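You operate a simulated robot arm through the tools that you are given. There is no shell and no other tool. Be economical: measure what you need, move in short steps, check, and stop when the job is done.

You run a simulated robot arm. Do the job below in one go: nothing can be reset, and whatever is moved stays where it is left.

JOB
Pack bearing 72 with grease till it shows, then put it in Reuse.
Fine: no overflow; swing the purple lever aside again. Where these are worked on the way, their far stop is far enough and under half their travel is too little: purple lever.

The check looks at the end state, three seconds after you hand in, the way a careful person would. Anything else that was tipped, shoved, dropped, spilled or broken makes it a failure.

ROBOT AND FRAMES
A 6-joint arm with a two-finger parallel gripper, fixed in place. Base frame: the origin is at the foot of the arm, x ahead of it, y to its left, z up; the work surface is at about z = 0. Units: cm, degrees, N and s.
With the tool pointing down near the work surface it reaches from about 16 to 42 cm from the base axis. Its first joint turns from -66.0 to 66.0 degrees. Payload 1.57 kg.
Tool frame: the origin (TCP) lies between the finger pads and is the grasp point; the fingertips stand 3 cm ahead of it; z points along the fingers, y is the line along which they close. The gripper opens to 8 cm. The fingers are 1.7 cm wide and 1.2 cm thick; the gripper's body (4 by 8.2 cm) begins 8 cm behind the TCP.
Orientation is told as [roll, pitch, yaw] about the base's x, y, z axes, in that order, counted from this pose: with the fingers straight down and closing along the base's y, the tool's x points along the base's -x, its y along +y and its z along -z.

CONTROLS
- The arm moves only by the tool move_arm. Its argument "plan" is text: rows parted by semicolons, each of 7 numbers parted by spaces: the shift along the tool's x, y, z in cm, then the turn, a rotation vector about the tool's x, y, z in degrees, then the opening, from 0 (shut) to 1 (fully open). In form: x y z ax ay az jaw; .... A call has 1 to 12 rows; each row shifts and turns the commanded pose from where the row before left it, along the tool's axes as they then stand. Each row takes 0.2 s and may step no farther than 5 cm and 8.6 degrees from the row before; otherwise, or with a gripper value out of range, the whole call is refused. Where a pose cannot be reached the arm comes as near as it can. A force on the tool above 70 N (or 10 N above the force at the start of the call, whichever is more), or a blocked arm, ends the call early, and 0.2 s more pass. Each finger travels about 15.3 cm/s and halts on what it meets, pressing with about 36 N; the grip force reading is that of the motor and also rises with nothing between the fingers. The clock runs only during rows and for 0.2 s after the last one: add rows that do not move to give the fingers time. It gives the time, the measured TCP pose, the force on the tool (base axes), the opening and the grip force at its end, in the units of the frame above (readings bear some noise), with the torque about the TCP (base axes, N m) and any sound that the robot's microphone picked up.
- Cameras (640 x 400 px; columns grow to the right, rows downward): "scene" is fixed at [6.53, -32.71, 43.76]; the picture's right is [0.77, -0.64, 0.00], its down [-0.37, -0.44, -0.82] and it looks along [0.53, 0.63, -0.57] (base axes); focal length 260 px, centre (320, 200). "wrist" rides on the gripper at [7.2, -0.7, -12.2] in the tool frame; the picture's right is [0.09, 1.00, 0.00], its down [-0.84, 0.08, -0.54] and it looks along [-0.54, 0.05, 0.84] (tool axes); focal length 238 px, centre (320, 200). There is no depth. A picture from a camera that has moved, and an enlarged one, comes with that camera's place and axes in the base frame and with its lens. The place of the scene camera against the robot may be out by one fixed shift of up to 2.5 cm in any direction.
- snapshot(camera): a new picture of that camera. The clock stands still meanwhile.
- enlarge(camera, box): a new picture of the part [left, top, right, bottom] of that camera's present view, enlarged. The clock stands still meanwhile.
- job_done(): hands the job in; it is judged then, once.

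Work in short steps. Places have to be worked out from the pictures, the camera data and where the tool is seen: move nearer, look again, correct. Check each grasp and each placing, and mend what went wrong. You have 120 turns and 76 pictures in all, those below and enlarged ones among them. Open the gripper and draw the arm clear of the work before you hand the job in, unless the task says otherwise; then end with one line.

The tools are called after "Call:" as name(argument=value, ...) on one line, values as JSON. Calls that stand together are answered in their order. move_arm: Moves the arm, as the interface text tells. Its arguments: {"type":"object","properties":{"plan":{"type":"string"}},"required":["plan"]} The other tools are called the same way: snapshot (camera) takes a picture; enlarge (camera, box) takes an enlarged picture of a part of a camera's view; job_done () hands the job in.

At the start:

```text
clock: 0.0
tool_pos: [22.19, 6.06, 27.57]
orientation: [0.0, -0.1, 0.0]
force: [1.0, -0.1, -0.4]
torque: [-0.01, 0.0, 0.0]
finger_gap: 8.0
gripper_force: 0.1
```

scene: 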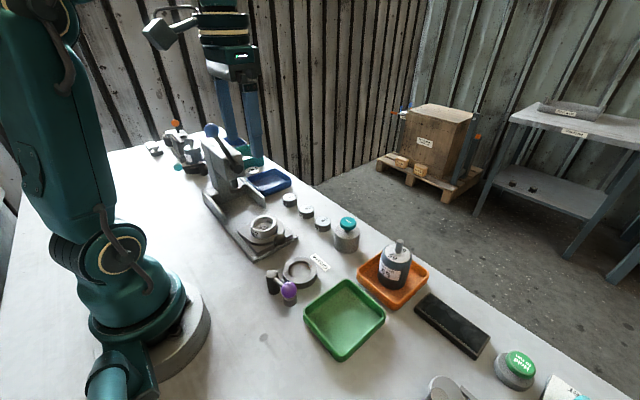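
wrist: 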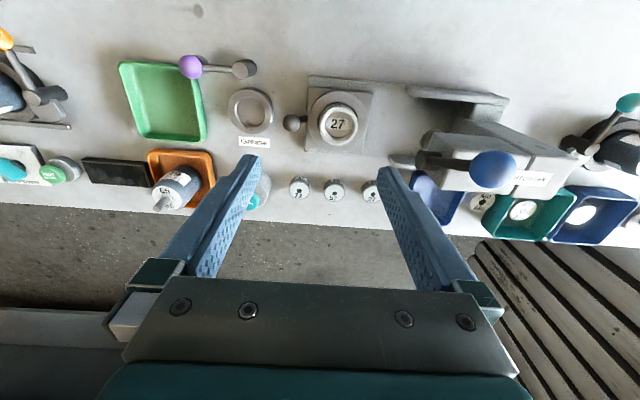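

I'll begin with closer looks at the layout to read labels.

Call:
enlarge(camera="wrist", box=[90, 50, 410, 230])

Call:
enlarge(camera="wrist", box=[370, 70, 640, 250])

Call:
enlarge(camera="scene", box=[220, 170, 440, 320])

Call:
enlarge(camera="scene", box=[400, 270, 640, 400])

Call:
enlarge(camera="wrist", box=[0, 20, 220, 220])

```text
2.00 times, centred on (250, 140) of wrist
camera zoom: at [14.95, 5.44, 39.73], right [-0.09, 1.0, 0.0], down [0.84, 0.08, 0.54], along [0.54, 0.05, -0.84], focal length 477 px, centre (460, 320)
```

zoom: 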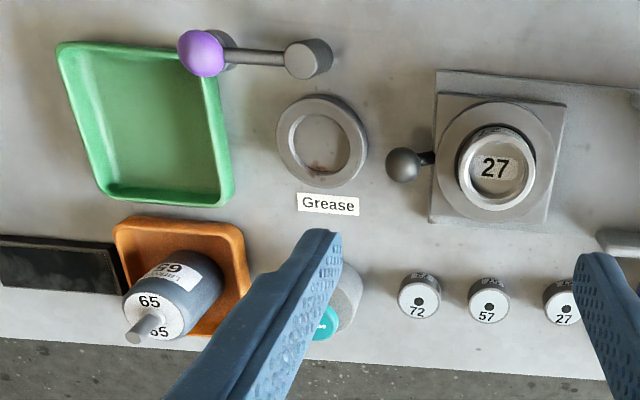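

```text
2.22 times, centred on (505, 160) of wrist
camera zoom: at [14.95, 5.44, 39.73], right [-0.09, 1.0, 0.0], down [0.84, 0.08, 0.54], along [0.54, 0.05, -0.84], focal length 530 px, centre (-91, 289)
```

zoom: 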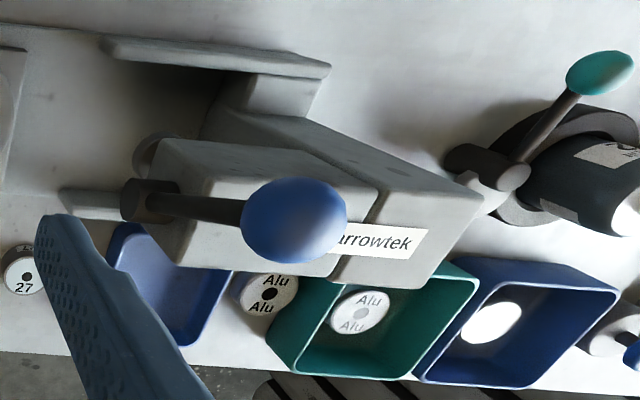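

```text
2.67 times, centred on (330, 245) of scene
camera zoom: at [6.53, -32.71, 43.76], right [0.77, -0.64, 0.0], down [-0.37, -0.44, -0.82], along [0.53, 0.63, -0.57], focal length 692 px, centre (293, 80)
```

zoom: 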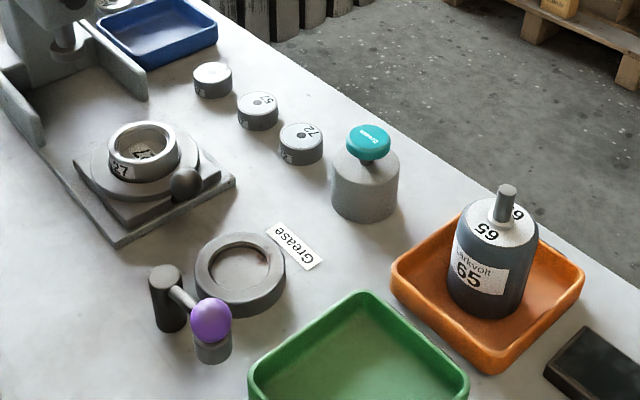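

```text
2.67 times, centred on (520, 335) of scene
camera zoom: at [6.53, -32.71, 43.76], right [0.77, -0.64, 0.0], down [-0.37, -0.44, -0.82], along [0.53, 0.63, -0.57], focal length 692 px, centre (-213, -160)
```

zoom: 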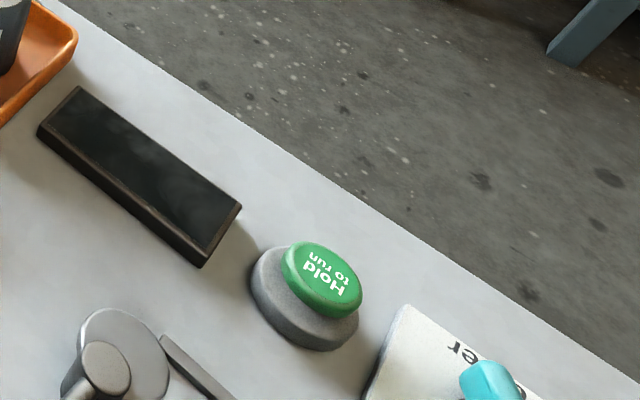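

```text
2.00 times, centred on (110, 120) of wrist
camera zoom: at [14.95, 5.44, 39.73], right [-0.09, 1.0, 0.0], down [0.84, 0.08, 0.54], along [0.54, 0.05, -0.84], focal length 477 px, centre (740, 360)
```

zoom: 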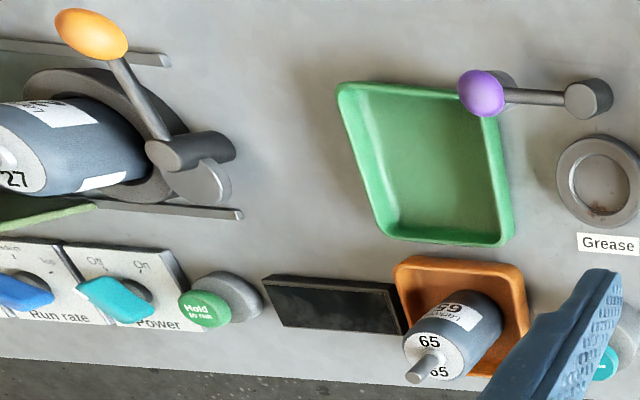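

The grease station is the ring near the label; small discs 72/57/27 lie near the far edge. I need the other labels (Reuse, teal cap), so I move the camera sideways to the right.

Call:
move_arm(plan="0 -5 0 0 0 0 1;0 -5 0 0 0 0 1;0 -5 0 0 0 0 1;0 0 0 0 0 0 1")

Call:
snapshot(camera="wrist")

Call:
snapshot(camera="scene")

```text
clock: 1.0
tool_pos: [22.17, -9.02, 27.54]
orientation: [0.0, -0.1, 0.0]
force: [1.0, -0.4, -0.4]
torque: [0.02, 0.0, 0.01]
finger_gap: 7.99
gripper_force: 0.1
```

```text
68 pictures are left
camera wrist: at [15.09, -9.64, 39.78], right [-0.09, 1.0, 0.0], down [0.84, 0.08, 0.54], along [0.54, 0.05, -0.84], focal length 238 px, centre (320, 200)
```

wrist: 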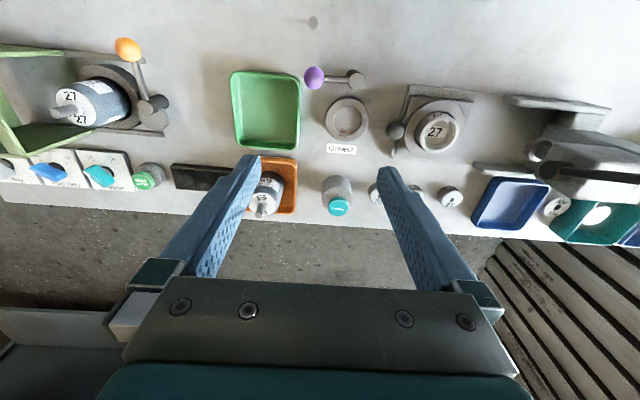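

```text
67 pictures are left
```

scene: 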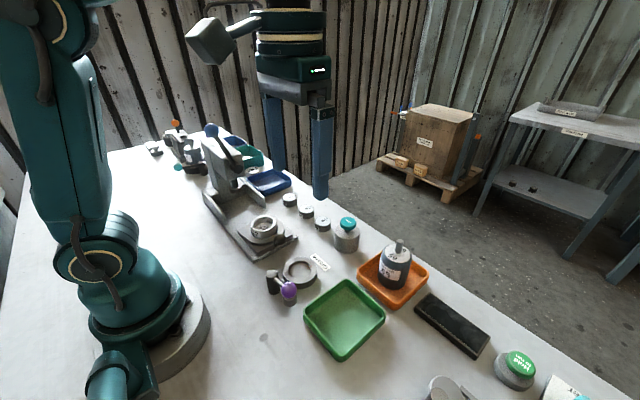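

Call:
enlarge(camera="wrist", box=[200, 50, 400, 230])

Call:
enlarge(camera="wrist", box=[380, 70, 640, 250])

Call:
enlarge(camera="wrist", box=[0, 30, 240, 220])

Call:
enlarge(camera="scene", box=[140, 110, 300, 210])

```text
2.22 times, centred on (300, 140) of wrist
camera zoom: at [15.09, -9.64, 39.78], right [-0.09, 1.0, 0.0], down [0.84, 0.08, 0.54], along [0.54, 0.05, -0.84], focal length 530 px, centre (364, 333)
```

zoom: 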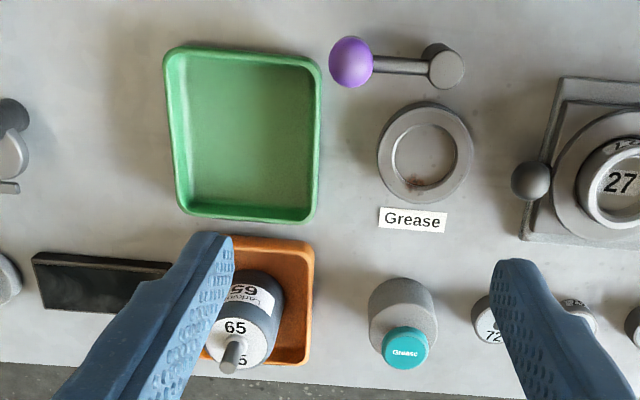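

```text
2.22 times, centred on (510, 160) of wrist
camera zoom: at [15.09, -9.64, 39.78], right [-0.09, 1.0, 0.0], down [0.84, 0.08, 0.54], along [0.54, 0.05, -0.84], focal length 530 px, centre (-102, 289)
```

zoom: 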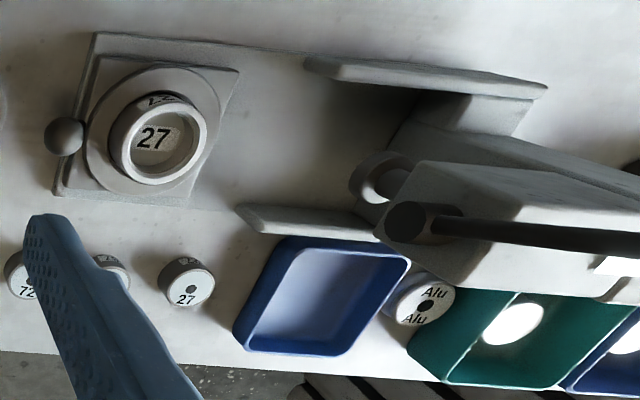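

```text
2.11 times, centred on (120, 125) of wrist
camera zoom: at [15.09, -9.64, 39.78], right [-0.09, 1.0, 0.0], down [0.84, 0.08, 0.54], along [0.54, 0.05, -0.84], focal length 502 px, centre (741, 358)
```

zoom: 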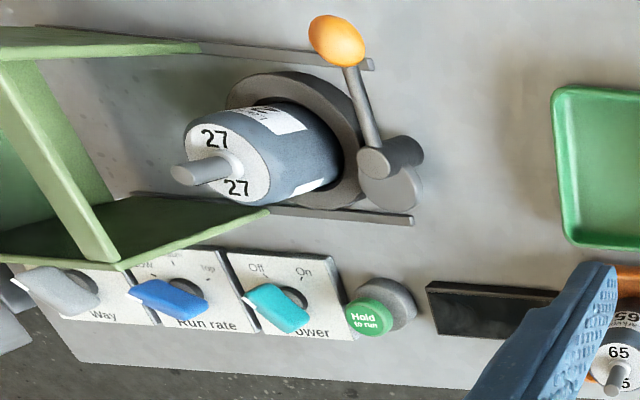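

```text
4.00 times, centred on (220, 160) of scene
camera zoom: at [6.53, -32.72, 43.76], right [0.77, -0.64, 0.0], down [-0.37, -0.44, -0.82], along [0.53, 0.63, -0.57], focal length 1038 px, centre (720, 360)
```

zoom: 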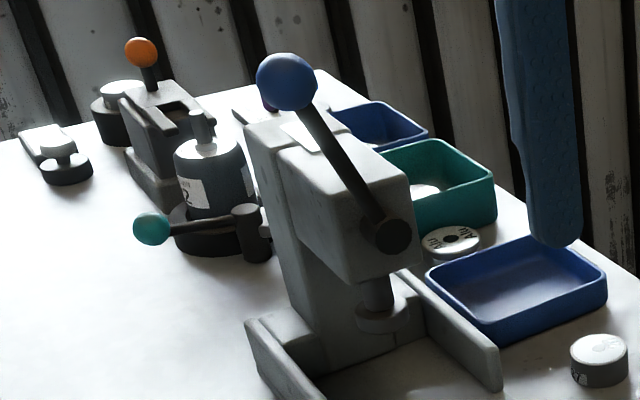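

Reuse isn't visible yet. I rise and swing left to view the bins there.

Call:
move_arm(plan="0 0 -4 0 0 0 1;0 5 -2 0 0 0 1;0 5 0 0 0 0 1;0 5 0 0 0 0 1;0 5 0 0 0 0 1;0 5 0 0 0 0 1;0 4 0 0 0 0 1;0 0 0 0 0 0 1")

Call:
snapshot(camera="wrist")

```text
refused: row 2 steps farther than a row can; nothing moved
```

```text
62 pictures are left
camera wrist: at [15.09, -9.64, 39.78], right [-0.09, 1.0, 0.0], down [0.84, 0.08, 0.54], along [0.54, 0.05, -0.84], focal length 238 px, centre (320, 200)
```

wrist: 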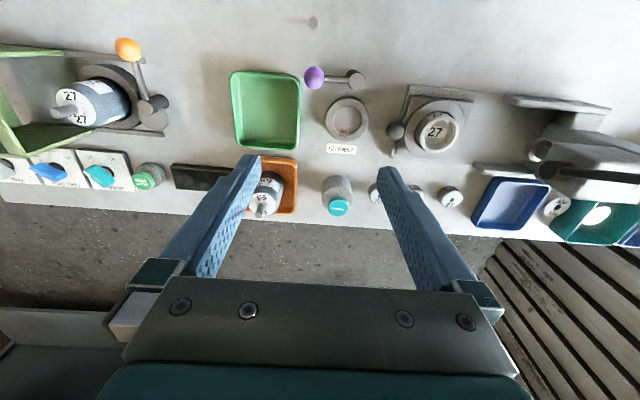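

The step was too long; I repeat with legal steps.

Call:
move_arm(plan="0 0 -4 0 0 0 1;0 4.5 -1 0 0 0 1;0 5 0 0 0 0 1;0 5 0 0 0 0 1;0 5 0 0 0 0 1;0 5 0 0 0 0 1;0 4.5 0 0 0 0 1;0 0 0 0 0 0 1")

```text
clock: 2.8
tool_pos: [20.95, 19.35, 29.06]
orientation: [0.0, -0.2, -0.1]
force: [1.1, 0.2, -0.2]
torque: [0.0, -0.03, 0.01]
finger_gap: 8.01
gripper_force: 0.0
out of reach, approached as far as the arm can: row 1, 2, 5, 6, 7
```

Call:
snapshot(camera="wrist")

Call:
enlarge(camera="wrist", box=[280, 60, 600, 240])

```text
61 pictures are left
camera wrist: at [13.77, 18.61, 41.3], right [-0.09, 1.0, 0.0], down [0.84, 0.08, 0.54], along [0.54, 0.05, -0.84], focal length 238 px, centre (320, 200)
```

wrist: 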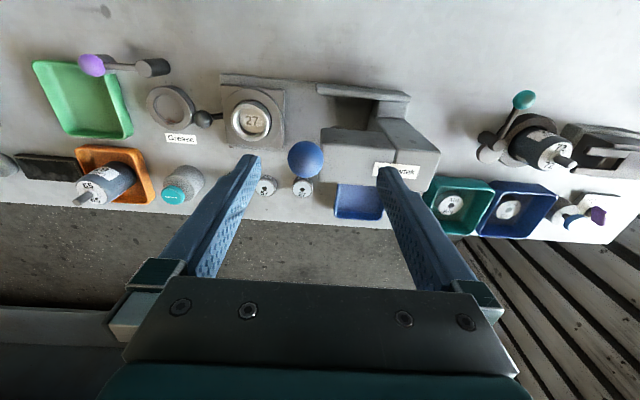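

```text
2.00 times, centred on (440, 150) of wrist
camera zoom: at [13.77, 18.61, 41.3], right [-0.09, 1.0, 0.0], down [0.84, 0.08, 0.54], along [0.54, 0.05, -0.84], focal length 477 px, centre (80, 300)
```

zoom: 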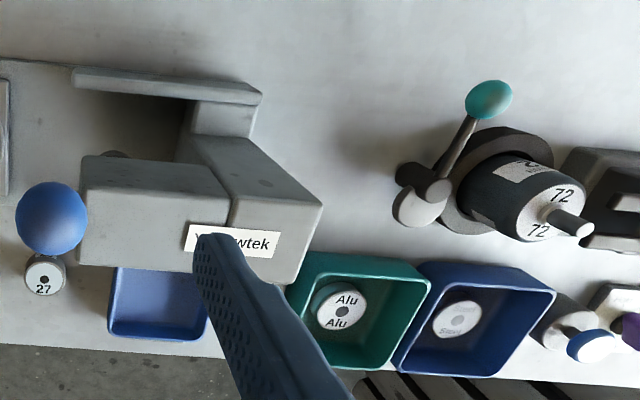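

Call:
enlarge(camera="wrist", box=[420, 160, 640, 260])

Call:
enlarge(camera="wrist", box=[20, 40, 220, 220])

Call:
enlarge(camera="scene", box=[390, 80, 640, 240])

Call:
enlarge(camera="scene", box=[290, 230, 450, 370])

```text
2.91 times, centred on (530, 210) of wrist
camera zoom: at [13.77, 18.61, 41.3], right [-0.09, 1.0, 0.0], down [0.84, 0.08, 0.54], along [0.54, 0.05, -0.84], focal length 693 px, centre (-291, 171)
```

zoom: 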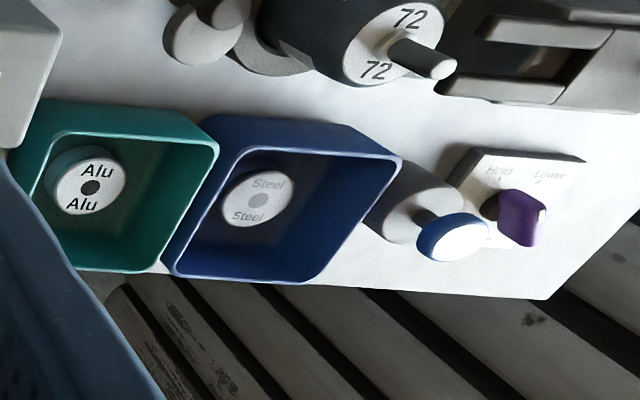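

```text
2.22 times, centred on (120, 130) of wrist
camera zoom: at [13.77, 18.61, 41.3], right [-0.09, 1.0, 0.0], down [0.84, 0.08, 0.54], along [0.54, 0.05, -0.84], focal length 530 px, centre (764, 356)
```

zoom: 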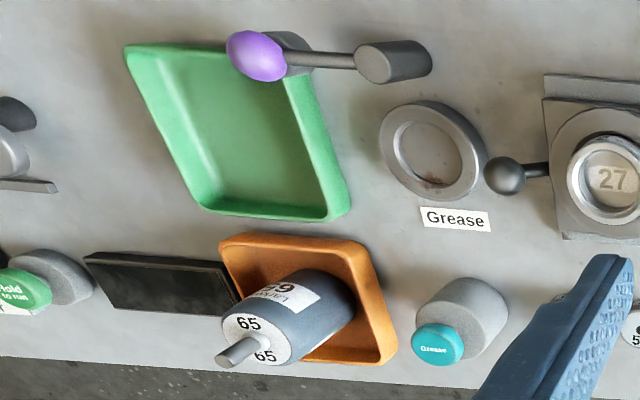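

```text
2.50 times, centred on (515, 160) of scene
camera zoom: at [6.53, -32.71, 43.76], right [0.77, -0.64, 0.0], down [-0.37, -0.44, -0.82], along [0.53, 0.63, -0.57], focal length 649 px, centre (-168, 300)
```

zoom: 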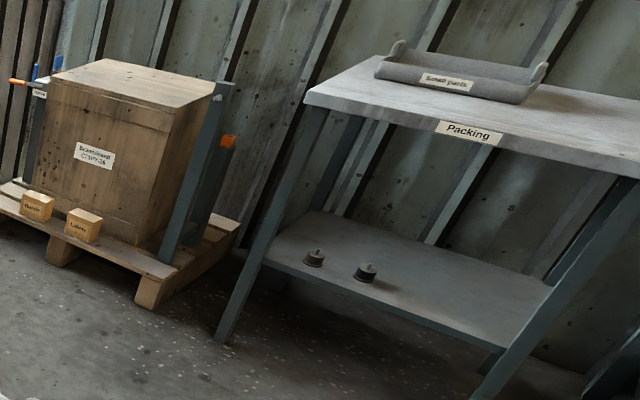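

```text
2.86 times, centred on (370, 300) of scene
camera zoom: at [6.53, -32.71, 43.76], right [0.77, -0.64, 0.0], down [-0.37, -0.44, -0.82], along [0.53, 0.63, -0.57], focal length 741 px, centre (177, -86)
```

zoom: 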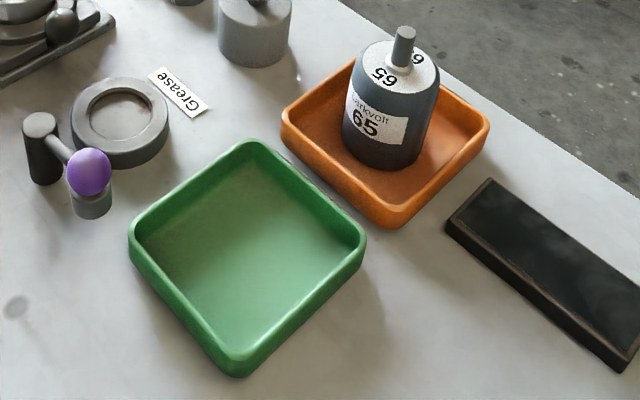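

Still no "Reuse" label; I look to the far right side.

Call:
move_arm(plan="0 -5 0 0 0 0 1;0 -5 0 0 0 0 1;0 -5 0 0 0 0 1;0 -5 0 0 0 0 1;0 -5 0 0 0 0 1;0 -5 0 0 0 0 1;0 -5 0 0 0 0 1;0 -5 0 0 0 0 1;0 0 0 0 0 0 1")

Call:
snapshot(camera="wrist")

```text
clock: 4.8
tool_pos: [20.5, -20.28, 28.92]
orientation: [-0.1, -0.2, 0.0]
force: [0.9, 0.1, 0.8]
torque: [0.01, -0.02, 0.03]
finger_gap: 8.0
gripper_force: 0.0
out of reach, approached as far as the arm can: row 8
```

```text
55 pictures are left
camera wrist: at [13.34, -20.91, 41.09], right [-0.09, 1.0, 0.0], down [0.83, 0.08, 0.54], along [0.54, 0.05, -0.84], focal length 238 px, centre (320, 200)
```

wrist: 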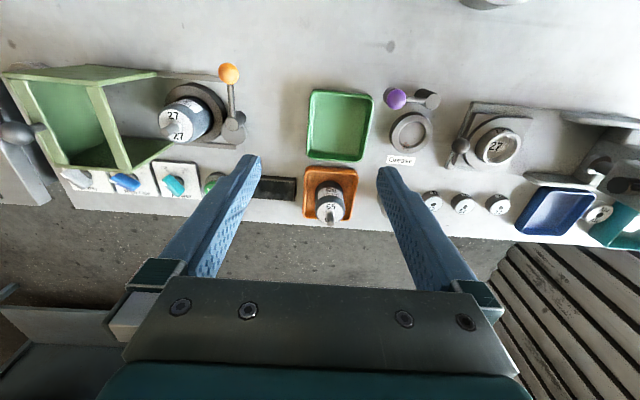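

No label yet; I turn the camera toward the right end of the bench.

Call:
move_arm(plan="0 0 0 0 0 8 1;0 0 0 0 0 8 1;0 0 0 0 0 8 1;0 0 0 0 0 8 1;0 0 0 0 0 8 1;0 0 0 0 0 8 1;0 0 0 0 0 0 1")

Call:
snapshot(camera="wrist")

```text
clock: 6.4
tool_pos: [20.66, -20.3, 28.74]
orientation: [0.1, 0.0, -48.2]
force: [-0.4, -0.6, -0.3]
torque: [0.03, 0.02, 0.0]
finger_gap: 8.01
gripper_force: 0.0
```

```text
54 pictures are left
camera wrist: at [15.4, -15.37, 40.97], right [0.68, 0.73, 0.0], down [0.61, -0.57, 0.54], along [0.4, -0.37, -0.84], focal length 238 px, centre (320, 200)
```

wrist: 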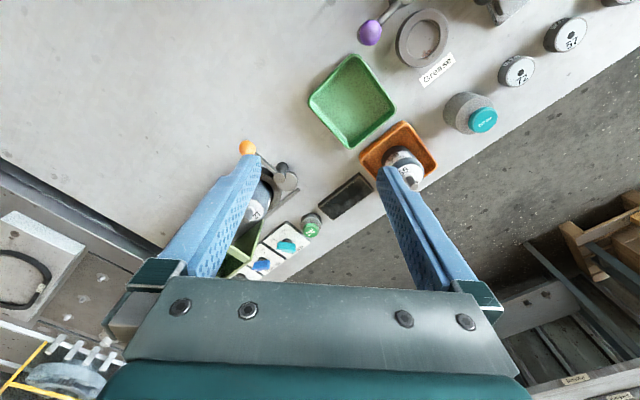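

Nothing labelled Reuse on this end. I go to the left end, looking that way.

Call:
move_arm(plan="0 0 0 0 0 -8 1;0 0 0 0 0 -8 1;0 0 0 0 0 -8 1;0 0 0 0 0 -8 1;0 0 0 0 0 -8 1;0 0 0 0 0 -8 1;0 5 0 0 0 0 1;0 5 0 0 0 0 1;0 5 0 0 0 0 1;0 5 0 0 0 0 1;0 5 0 0 0 0 1;0 5 0 0 0 0 1")

Call:
move_arm(plan="0 5 0 0 0 -8 1;0 5 0 0 0 -8 1;0 0 0 0 0 -8 1;0 0 0 0 0 -8 1;0 0 0 0 0 -8 1;0 0 0 0 0 -8 1;0 0 0 0 0 0 1")

Call:
snapshot(camera="wrist")

```text
clock: 9.0
tool_pos: [20.72, 9.62, 28.66]
orientation: [0.0, -0.1, -0.1]
force: [0.7, 0.3, -0.8]
torque: [0.03, -0.02, 0.04]
finger_gap: 8.03
gripper_force: 0.1
```

```text
clock: 10.6
tool_pos: [20.0, 19.82, 28.79]
orientation: [-0.1, -0.1, 48.0]
force: [0.2, -0.3, -0.1]
torque: [-0.01, -0.01, -0.01]
finger_gap: 7.99
gripper_force: 0.2
```

```text
53 pictures are left
camera wrist: at [15.78, 13.84, 40.98], right [-0.8, 0.6, 0.0], down [0.5, 0.67, 0.54], along [0.32, 0.44, -0.84], focal length 238 px, centre (320, 200)
```

wrist: 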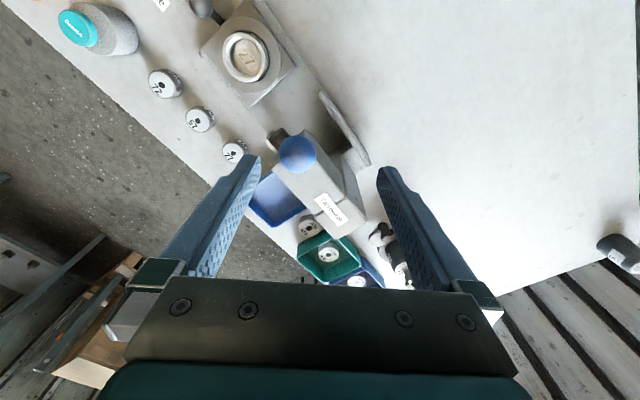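

No label there either; possibly labels are on the trays' far (+x) sides. I turn the gripper half around to look back from the far side, first moving to a free spot over the middle.

Call:
move_arm(plan="0 0 0 0 0 8 1;0 0 0 0 0 8 1;0 0 0 0 0 8 1;0 0 0 0 0 8 1;0 0 0 0 0 8 1;0 0 0 0 0 8 1;0 -5 0 0 0 0 1;0 -5 0 0 0 0 1;0 -5 0 0 0 0 1;0 -5 0 0 0 0 1;0 -5 0 0 0 0 1;0 0 0 0 0 8 1")

Call:
move_arm(plan="0 0 0 0 0 8.5 1;0 0 0 0 0 8.5 1;0 0 0 0 0 8.5 1;0 0 0 0 0 8.5 1;0 0 0 0 0 8.5 1;0 0 0 0 0 8.5 1;0 0 0 0 0 8.5 1;0 0 0 0 0 8.5 1;0 0 0 0 0 8.5 1;0 0 0 0 0 8.5 1;0 0 0 0 0 8.5 1")

```text
clock: 13.2
tool_pos: [19.91, -5.32, 28.93]
orientation: [-0.1, -0.1, -8.0]
force: [0.3, 0.3, -0.7]
torque: [0.0, 0.01, -0.01]
finger_gap: 8.01
gripper_force: 0.0
```

```text
clock: 15.6
tool_pos: [19.99, -5.33, 28.73]
orientation: [0.1, 0.0, -101.7]
force: [-0.6, 0.6, -0.3]
torque: [0.01, 0.0, 0.0]
finger_gap: 8.02
gripper_force: 0.1
```

Turn works; continue to ~180°.

Call:
move_arm(plan="0 0 0 0 0 8.5 1;0 0 0 0 0 8.5 1;0 0 0 0 0 8.5 1;0 0 0 0 0 8.5 1;0 0 0 0 0 8.5 1;0 0 0 0 0 8.5 1;0 0 0 0 0 8.5 1;0 0 0 0 0 8.5 1;0 0 0 0 0 8.5 1;0 0 0 0 0 1.8 1")

```text
clock: 17.8
tool_pos: [19.83, -6.56, 28.84]
orientation: [-0.1, 0.2, -179.9]
force: [0.0, -0.1, 0.3]
torque: [-0.01, -0.03, 0.0]
finger_gap: 7.98
gripper_force: 0.0
out of reach, approached as far as the arm can: row 9, 10
```

Now extend out to x≈34 while dropping a little.

Call:
move_arm(plan="3.5 0 2 0 0 0 1;3.5 0 2 0 0 0 1;3.5 0 2 0 0 0 1;3.5 0 0 0 0 0 1;0 0 0 0 0 0 1")

Call:
snapshot(camera="wrist")

```text
clock: 19.0
tool_pos: [33.56, -8.29, 22.58]
orientation: [-0.1, 0.1, -179.7]
force: [-0.3, 0.2, -0.5]
torque: [-0.01, 0.01, -0.01]
finger_gap: 8.01
gripper_force: 0.0
out of reach, approached as far as the arm can: row 1, 2, 3, 4
```

```text
52 pictures are left
camera wrist: at [40.82, -7.6, 34.8], right [0.1, -1.0, 0.0], down [-0.84, -0.08, 0.54], along [-0.54, -0.05, -0.84], focal length 238 px, centre (320, 200)
```

wrist: 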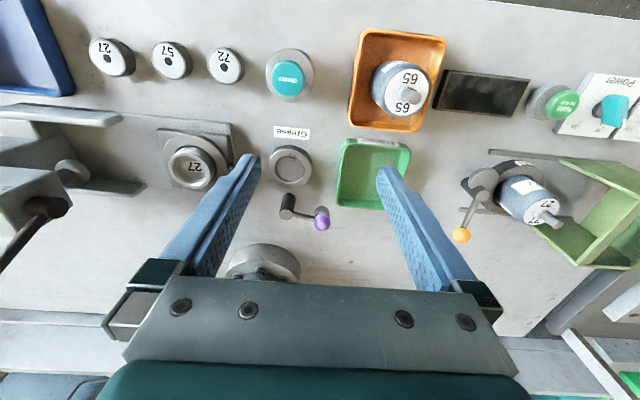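

Call:
enlarge(camera="wrist", box=[330, 20, 460, 160])

Call:
enlarge(camera="wrist", box=[70, 20, 330, 240])

```text
2.86 times, centred on (395, 90) of wrist
camera zoom: at [40.82, -7.6, 34.8], right [0.1, -1.0, 0.0], down [-0.84, -0.08, 0.54], along [-0.54, -0.05, -0.84], focal length 681 px, centre (106, 514)
```

zoom: 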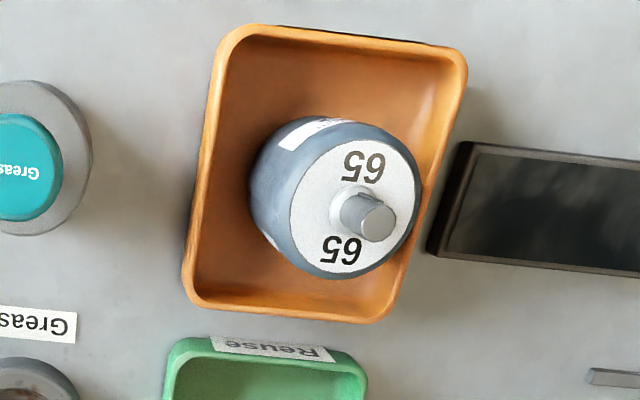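

```text
1.82 times, centred on (200, 130) of wrist
camera zoom: at [40.82, -7.6, 34.8], right [0.1, -1.0, 0.0], down [-0.84, -0.08, 0.54], along [-0.54, -0.05, -0.84], focal length 433 px, centre (538, 327)
```

zoom: 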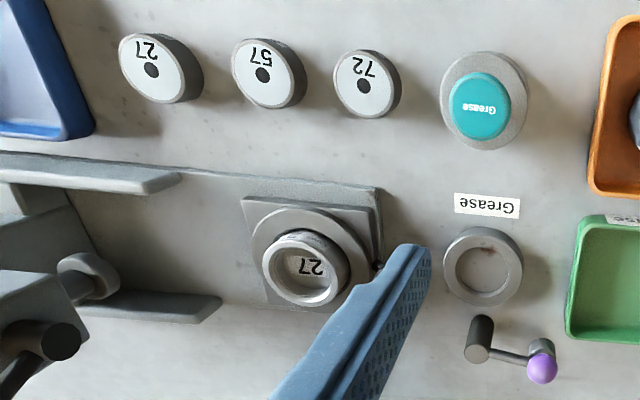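

The green tray is "Reuse". Bearing 72 is the disc at about (37.7, 3.8), the grease nest about (25, -4.4), the pump button about (37.7, -4.4, 6.3), lever post about (19.2, -4.4). I turn to yaw −90 so the fingers close along x and neighbours stay clear.

Call:
move_arm(plan="0 0 0 0 0 -8.16 1;0 0 0 0 0 -8.16 1;0 0 0 0 0 -8.16 1;0 0 0 0 0 -8.16 1;0 0 0 0 0 -8.16 1;0 0 0 0 0 -8.16 1;0 0 0 0 0 -8.16 1;0 0 0 0 0 -8.16 1;0 0 0 0 0 -8.16 1;0 0 0 0 0 -8.16 1;0 0 0 0 0 -8.16 1;0 0 0 0 0 0 1")

```text
clock: 21.6
tool_pos: [33.75, -8.23, 22.79]
orientation: [0.0, 0.0, -90.1]
force: [0.0, 0.2, -0.5]
torque: [-0.04, 0.01, 0.04]
finger_gap: 8.01
gripper_force: 0.0
```

Move above bearing 72 with the tool at z≈13 and look.

Call:
move_arm(plan="4 1.5 2 0 0 0 1;4 1.5 2 0 0 0 1;4 0.9 2 0 0 0 1;0 0 3.5 0 0 0 1;0 0 0 0 0 0 1")

Call:
snapshot(camera="wrist")

```text
clock: 22.8
tool_pos: [37.59, 3.77, 13.37]
orientation: [0.1, 0.0, -90.0]
force: [-0.6, 0.0, -0.2]
torque: [0.05, 0.01, 0.02]
finger_gap: 8.01
gripper_force: 0.1
```

```text
49 pictures are left
camera wrist: at [37.03, 10.99, 25.54], right [1.0, 0.09, 0.0], down [0.08, -0.84, 0.54], along [0.05, -0.54, -0.84], focal length 238 px, centre (320, 200)
```

wrist: 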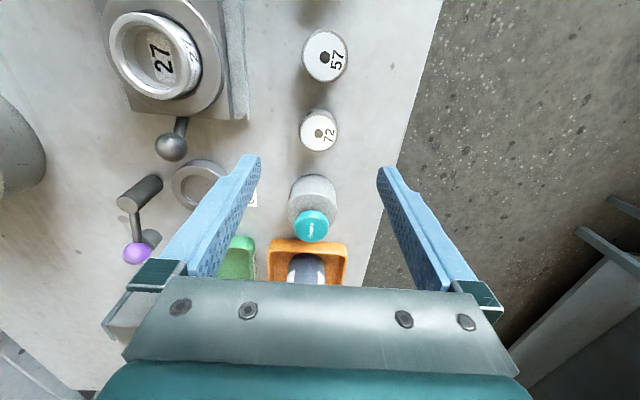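

Call:
enlarge(camera="wrist", box=[110, 20, 370, 270])

```text
1.60 times, centred on (240, 145) of wrist
camera zoom: at [37.03, 10.99, 25.54], right [1.0, 0.09, 0.0], down [0.08, -0.84, 0.54], along [0.05, -0.54, -0.84], focal length 381 px, centre (448, 288)
```

zoom: 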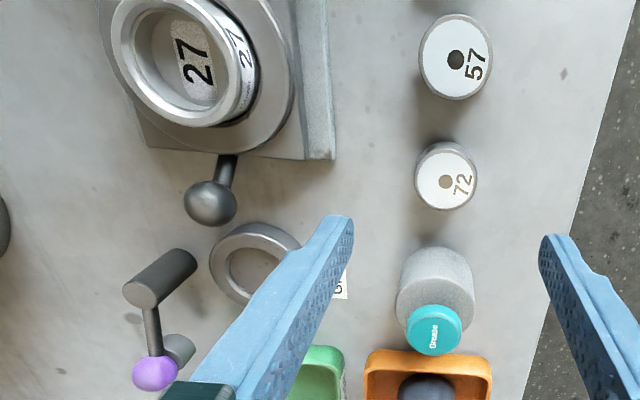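

Bearing 72 is centred under the tool (≈37.6, 3.8). Descend to z≈3.9 and close.

Call:
move_arm(plan="0 0 4 0 0 0 1;0 0 3 0 0 0 0.8;0 0 2.4 0 0 0 0.7;0 0 0 0 0 0 0.7")

Call:
snapshot(camera="wrist")

```text
clock: 23.8
tool_pos: [37.69, 3.65, 3.89]
orientation: [0.1, 0.0, -90.1]
force: [0.1, 0.5, 0.2]
torque: [-0.04, 0.01, -0.01]
finger_gap: 5.61
gripper_force: 0.0
```

```text
47 pictures are left
camera wrist: at [37.05, 10.91, 16.09], right [1.0, 0.09, 0.0], down [0.08, -0.84, 0.54], along [0.05, -0.54, -0.84], focal length 238 px, centre (320, 200)
```

wrist: 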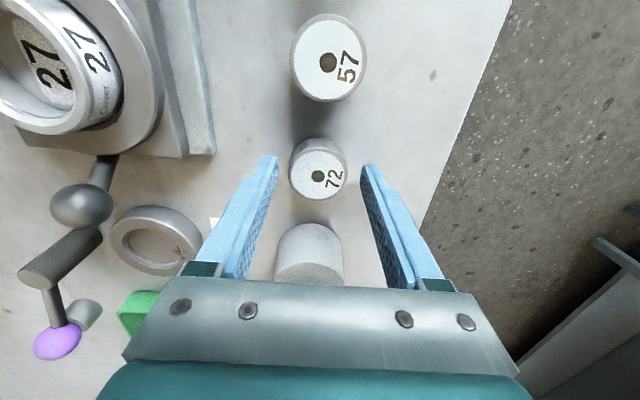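

The disc seems slightly further +y than the fingers and its top at ~2.5; shift +0.3 and close.

Call:
move_arm(plan="0.3 0 0 0 0 0 0.6;0 0 0 0 0 0 0.35;0 0 0 0 0 0 0.2;0 0 0 0 0 0 0.2")

Call:
enlarge(camera="wrist", box=[220, 100, 420, 260])

```text
clock: 24.8
tool_pos: [37.62, 3.96, 3.89]
orientation: [0.1, 0.0, -90.1]
force: [0.1, 0.0, 0.5]
torque: [-0.02, 0.0, -0.04]
finger_gap: 3.83
gripper_force: 36.0
```

```text
2.50 times, centred on (320, 180) of wrist
camera zoom: at [37.01, 11.13, 16.1], right [1.0, 0.09, 0.0], down [0.08, -0.84, 0.54], along [0.05, -0.54, -0.84], focal length 596 px, centre (320, 250)
```

zoom: 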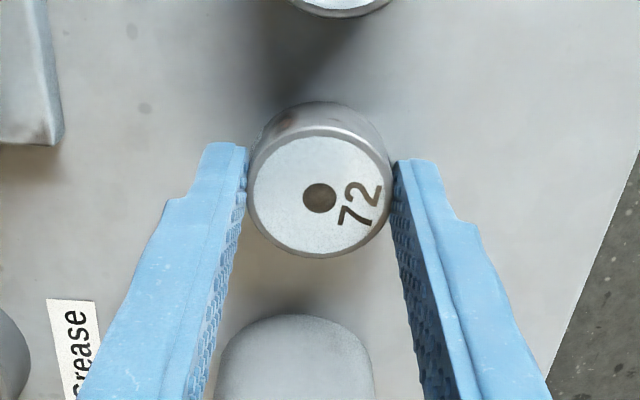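

Gripped (3.8 cm gap). Lift and carry toward the nest, stopping high to look.

Call:
move_arm(plan="0 0 -2 0 0 0 0.2;0 0 -4 0 0 0 0.2;0 0 -4 0 0 0 0.2;-1 -4 0 0 0 0 0.2;-1 -4 0 0 0 0 0.2;-2 -4 0 0 0 0 0.2;0 0 0 0 0 0 0.2")

Call:
snapshot(camera="wrist")

```text
clock: 26.4
tool_pos: [25.59, -0.1, 14.06]
orientation: [0.2, 0.1, -90.0]
force: [-0.5, -0.4, -1.1]
torque: [0.01, 0.03, 0.01]
finger_gap: 3.85
gripper_force: 36.2
```

```text
45 pictures are left
camera wrist: at [24.83, 7.05, 26.2], right [1.0, 0.09, 0.0], down [0.07, -0.84, 0.54], along [0.05, -0.54, -0.84], focal length 238 px, centre (320, 200)
```

wrist: 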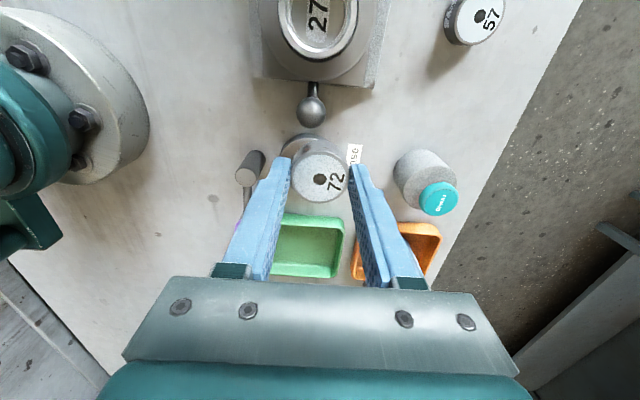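

The bearing hides the ring; shift +8 in x to see it.

Call:
move_arm(plan="2 4 0 0 0 0 0.2;0 4 0 0 0 0 0.2;0 0 0 0 0 0 0.2")

Call:
enlarge(camera="wrist", box=[120, 60, 380, 240])

```text
clock: 27.2
tool_pos: [33.56, 1.89, 13.74]
orientation: [0.1, 0.0, -90.1]
force: [0.3, 0.9, -0.7]
torque: [0.0, 0.0, 0.0]
finger_gap: 3.86
gripper_force: 35.9
```

```text
2.22 times, centred on (250, 150) of wrist
camera zoom: at [32.96, 9.1, 25.97], right [1.0, 0.09, 0.0], down [0.08, -0.84, 0.54], along [0.05, -0.54, -0.84], focal length 530 px, centre (476, 311)
```

zoom: 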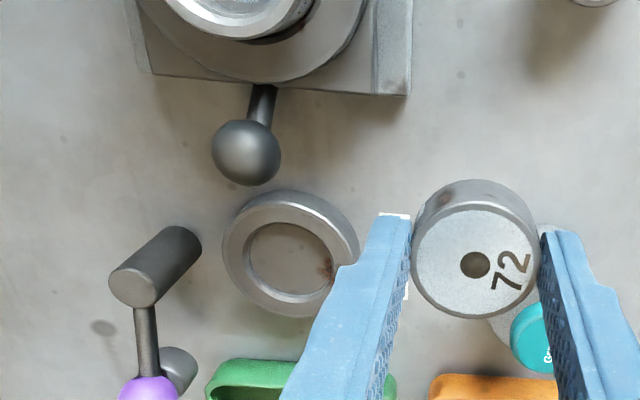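

Call:
enlarge(camera="scene", box=[250, 230, 350, 310])

```text
5.00 times, centred on (300, 270) of scene
camera zoom: at [6.53, -32.71, 43.76], right [0.77, -0.64, 0.0], down [-0.37, -0.44, -0.82], along [0.53, 0.63, -0.57], focal length 1297 px, centre (420, -150)
```

zoom: 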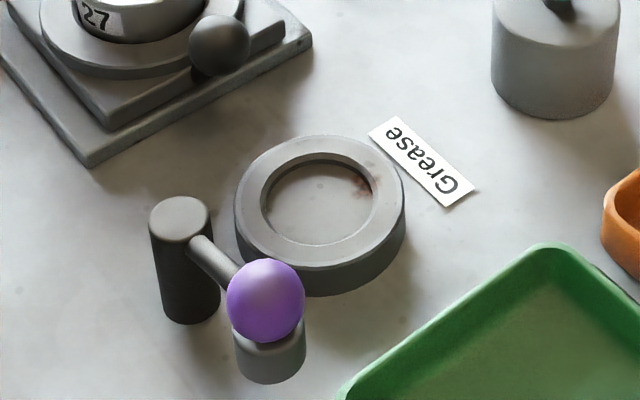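

Nest: centre about (24.45, -4.4), rim 1.35, floor ≈1; bearing 1.9 tall sits ~0.2 behind TCP in y. Move above the nest and come down to just above it.

Call:
move_arm(plan="-2 -3 0 0 0 0 0.2;-2 -3 0 0 0 0 0.2;-2.1 -3.1 0 0 0 0 0.2;0 0 4 0 0 0 0.2;0 0 3 0 0 0 0.2;0 0 0 0 0 0 0.2")

Call:
snapshot(camera="wrist")

Call:
enlarge(camera="scene", box=[230, 200, 370, 310])

```text
clock: 28.6
tool_pos: [24.38, -4.09, 6.84]
orientation: [0.1, -0.1, -90.1]
force: [0.8, 0.0, -0.8]
torque: [0.02, 0.03, -0.05]
finger_gap: 3.86
gripper_force: 35.9
```

```text
42 pictures are left
camera wrist: at [23.89, 3.11, 19.04], right [1.0, 0.09, 0.0], down [0.08, -0.84, 0.54], along [0.05, -0.54, -0.84], focal length 238 px, centre (320, 200)
```

wrist: 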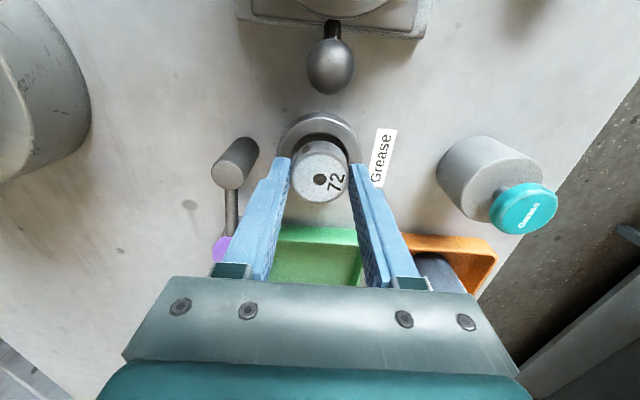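

```text
3.64 times, centred on (300, 255) of scene
camera zoom: at [6.53, -32.71, 43.76], right [0.77, -0.64, 0.0], down [-0.37, -0.44, -0.82], along [0.53, 0.63, -0.57], focal length 944 px, centre (393, 0)
```

zoom: 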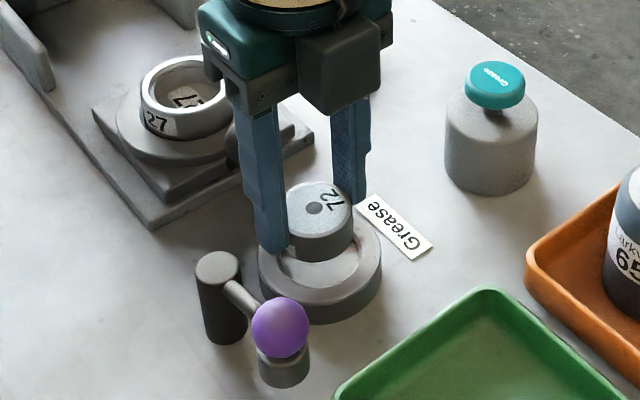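

Alignment looks good; descend to set it on the nest floor.

Call:
move_arm(plan="0.0 0.1 1 0 0 0 0.2;0 0 0.6 0 0 0 0.2;0 0 0.3 0 0 0 0.2;0 0 0 0 0 0 0.2")

Call:
enlarge(camera="scene", box=[250, 220, 350, 300])

Call:
enlarge(camera="wrist", box=[240, 90, 420, 230])

```text
clock: 29.6
tool_pos: [24.62, -4.11, 4.92]
orientation: [0.1, -0.1, -90.0]
force: [-6.3, 0.5, 29.2]
torque: [-0.01, 0.28, 0.11]
finger_gap: 3.85
gripper_force: 35.6
```

```text
5.00 times, centred on (300, 260) of scene
camera zoom: at [6.53, -32.71, 43.77], right [0.77, -0.64, 0.0], down [-0.37, -0.44, -0.82], along [0.53, 0.63, -0.57], focal length 1297 px, centre (420, -100)
```

zoom: 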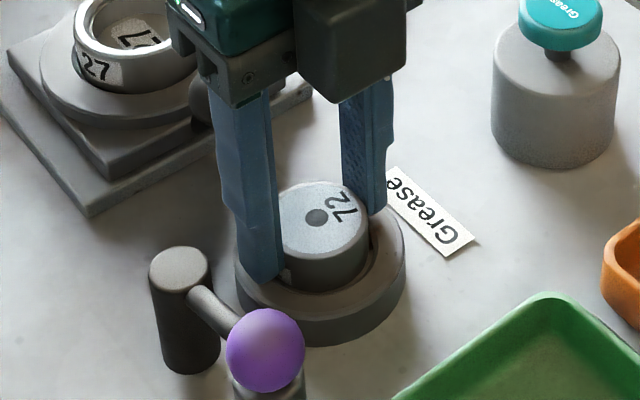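

```text
2.86 times, centred on (330, 160) of wrist
camera zoom: at [23.95, 3.04, 17.12], right [1.0, 0.09, 0.0], down [0.08, -0.84, 0.54], along [0.05, -0.54, -0.84], focal length 681 px, centre (291, 314)
```

zoom: 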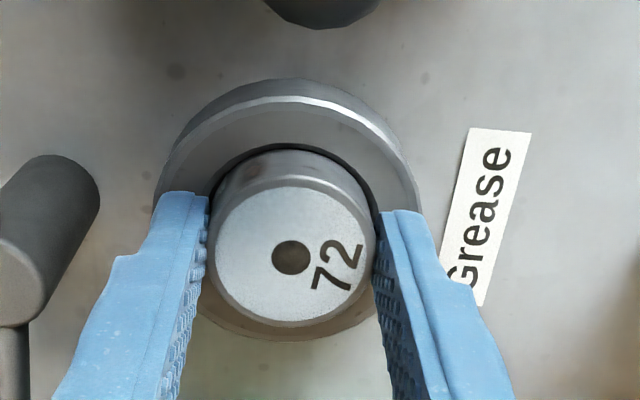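

It meets 29 N at about the expected height. I ease up slightly, open a bit and look.

Call:
move_arm(plan="0 0 -0.15 0 0 0 0.2;0 0 0 0 0 0 0.6;0 0 0 0 0 0 0.75;0 0 -3 0 0 0 0.75;0 0 -3 0 0 0 0.75;0 0 0 0 0 0 0.75")

Call:
enlarge(camera="scene", box=[250, 220, 350, 300])

Call:
enlarge(camera="wrist", box=[200, 90, 420, 250])

```text
clock: 31.0
tool_pos: [24.57, -4.13, 11.16]
orientation: [0.2, 0.1, -90.1]
force: [0.0, -1.1, 0.6]
torque: [0.01, -0.01, 0.0]
finger_gap: 6.01
gripper_force: 0.1
```

```text
5.00 times, centred on (300, 260) of scene
camera zoom: at [6.53, -32.71, 43.76], right [0.77, -0.64, 0.0], down [-0.37, -0.44, -0.82], along [0.53, 0.63, -0.57], focal length 1297 px, centre (420, -100)
```

zoom: 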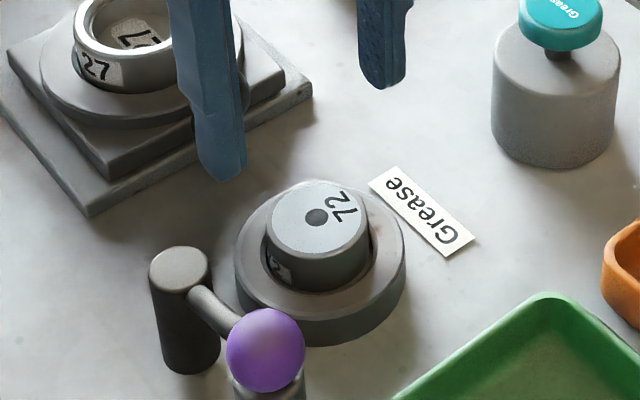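

```text
2.50 times, centred on (310, 170) of wrist
camera zoom: at [23.98, 3.12, 23.36], right [1.0, 0.09, 0.0], down [0.08, -0.84, 0.54], along [0.05, -0.54, -0.84], focal length 596 px, centre (345, 275)
```

zoom: 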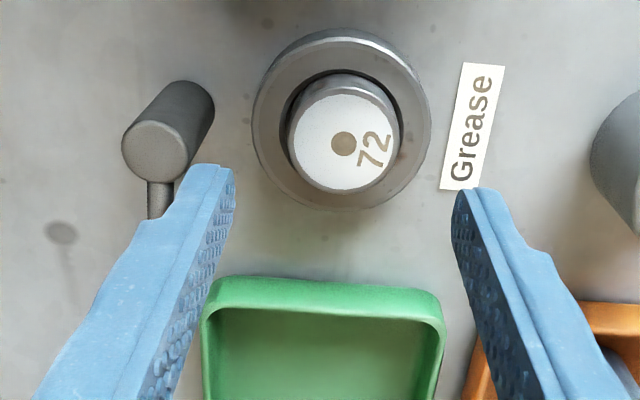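

Bearing is seated in the nest. Next the purple lever: move above its knob (~18.5, -10) at z≈14 with open jaws and look.

Call:
move_arm(plan="0 0 -3 0 0 0 1;-2 -2 0 0 0 0 1;-2 -2 0 0 0 0 1;-1.9 -2 0 0 0 0 1;0 0 0 0 0 0 1")

Call:
snapshot(camera="wrist")

```text
clock: 32.2
tool_pos: [18.44, -10.29, 14.11]
orientation: [0.1, 0.1, -90.0]
force: [-0.3, -0.2, 1.0]
torque: [-0.01, -0.03, -0.02]
finger_gap: 8.0
gripper_force: 0.1
```

```text
36 pictures are left
camera wrist: at [17.84, -3.03, 26.31], right [1.0, 0.09, 0.0], down [0.08, -0.84, 0.54], along [0.05, -0.54, -0.84], focal length 238 px, centre (320, 200)
```

wrist: 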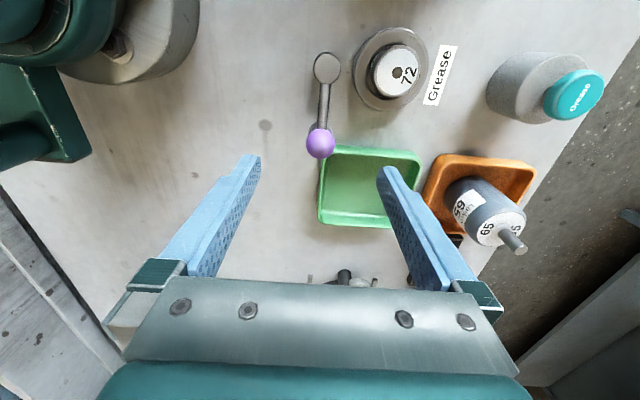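

Knob at ≈(18.45, -9.9, ~6.5), post at (18.5, -4.3). Lower to z=8 around the knob and form a loose cage.

Call:
move_arm(plan="0.4 0 3 0 0 0 0.8;0 0 3.2 0 0 0 0.7;0 0 0 0 0 0 0.45;0 0 0 0 0 0 0.42")

Call:
snapshot(camera="wrist")

Call:
enlarge(camera="scene", box=[230, 220, 350, 320])

```text
clock: 33.2
tool_pos: [18.5, -9.67, 7.81]
orientation: [0.1, 0.0, -90.2]
force: [0.1, 0.4, 1.2]
torque: [0.01, -0.01, 0.0]
finger_gap: 3.33
gripper_force: 0.0
```

```text
35 pictures are left
camera wrist: at [18.0, -2.47, 20.05], right [1.0, 0.09, 0.0], down [0.08, -0.84, 0.54], along [0.05, -0.54, -0.84], focal length 238 px, centre (320, 200)
```

wrist: 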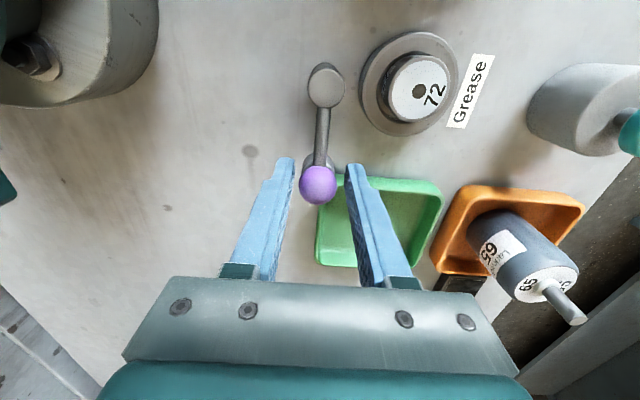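

```text
4.00 times, centred on (290, 270) of scene
camera zoom: at [6.53, -32.71, 43.76], right [0.77, -0.64, 0.0], down [-0.37, -0.44, -0.82], along [0.53, 0.63, -0.57], focal length 1038 px, centre (440, -80)
```

zoom: 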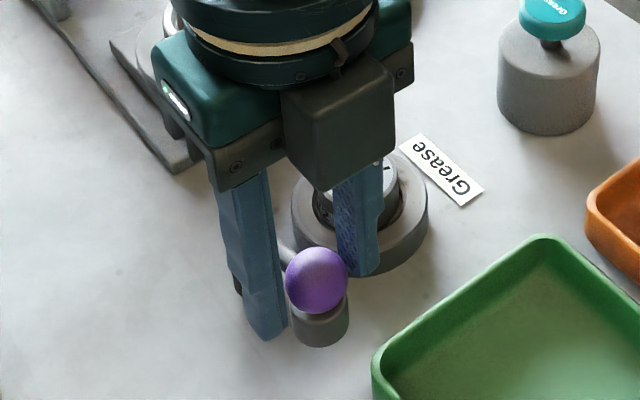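

Knob is centred in the cage. Swing it along the arc around the post (R≈5.5), turning along with it.

Call:
move_arm(plan="0.06 0.81 0 0 0 -8.5 0.42;0.06 0.81 0 0 0 -8.5 0.42;0.06 0.81 0 0 0 -8.5 0.42;0.06 0.81 0 0 0 -8.5 0.42;0.06 0.81 0 0 0 -8.5 0.42;0.06 0.81 0 0 0 -8.5 0.42;0 0 0 0 0 0 0.42")

Call:
snapshot(camera="wrist")

```text
clock: 34.8
tool_pos: [22.74, -7.61, 7.92]
orientation: [0.1, 0.0, -38.9]
force: [-0.6, -0.2, -0.1]
torque: [-0.01, -0.02, 0.01]
finger_gap: 3.41
gripper_force: 0.7
```

```text
33 pictures are left
camera wrist: at [16.88, -3.57, 20.14], right [0.55, 0.83, 0.0], down [0.7, -0.47, 0.54], along [0.45, -0.3, -0.84], focal length 238 px, centre (320, 200)
```

wrist: 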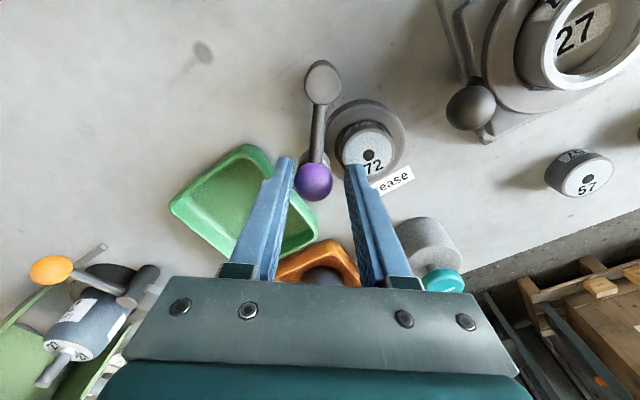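

Lever follows well. Continue toward the stop.

Call:
move_arm(plan="0.06 0.81 0 0 0 -8.5 0.42;0.06 0.81 0 0 0 -8.5 0.42;0.06 0.81 0 0 0 -8.5 0.42;0.06 0.81 0 0 0 -8.5 0.42;0.04 0.6 0 0 0 -5 0.42;0 0 0 0 0 0 0.42")

Call:
snapshot(camera="wrist")

Call:
enlarge(camera="scene", box=[230, 220, 350, 320])

```text
clock: 36.2
tool_pos: [24.0, -4.08, 7.94]
orientation: [0.0, -0.1, 0.0]
force: [1.0, -1.3, 0.8]
torque: [0.0, 0.0, -0.01]
finger_gap: 3.44
gripper_force: 0.1
```

```text
32 pictures are left
camera wrist: at [16.86, -4.74, 20.13], right [-0.09, 1.0, 0.0], down [0.84, 0.08, 0.54], along [0.54, 0.05, -0.84], focal length 238 px, centre (320, 200)
```

wrist: 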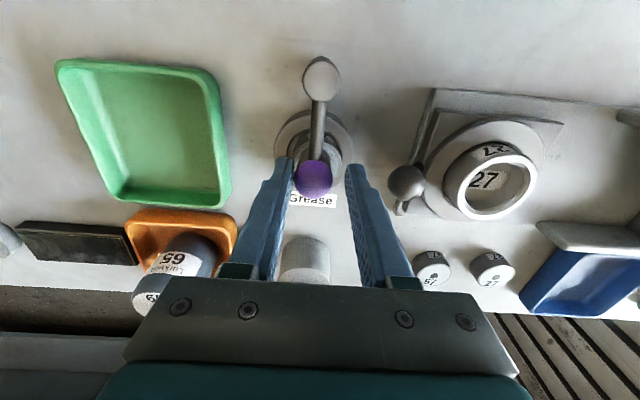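

```text
4.00 times, centred on (290, 270) of scene
camera zoom: at [6.53, -32.71, 43.76], right [0.77, -0.64, 0.0], down [-0.37, -0.44, -0.82], along [0.53, 0.63, -0.57], focal length 1038 px, centre (440, -80)
```

zoom: 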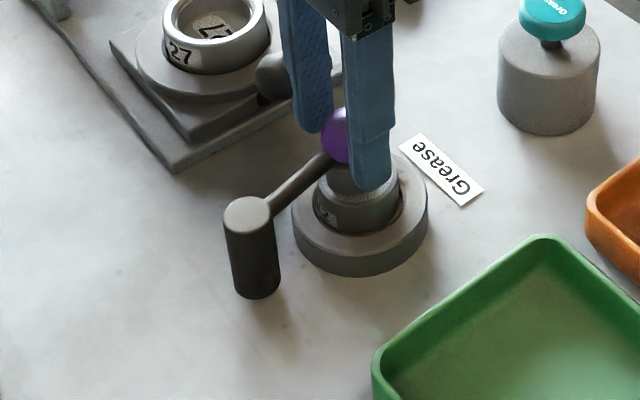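

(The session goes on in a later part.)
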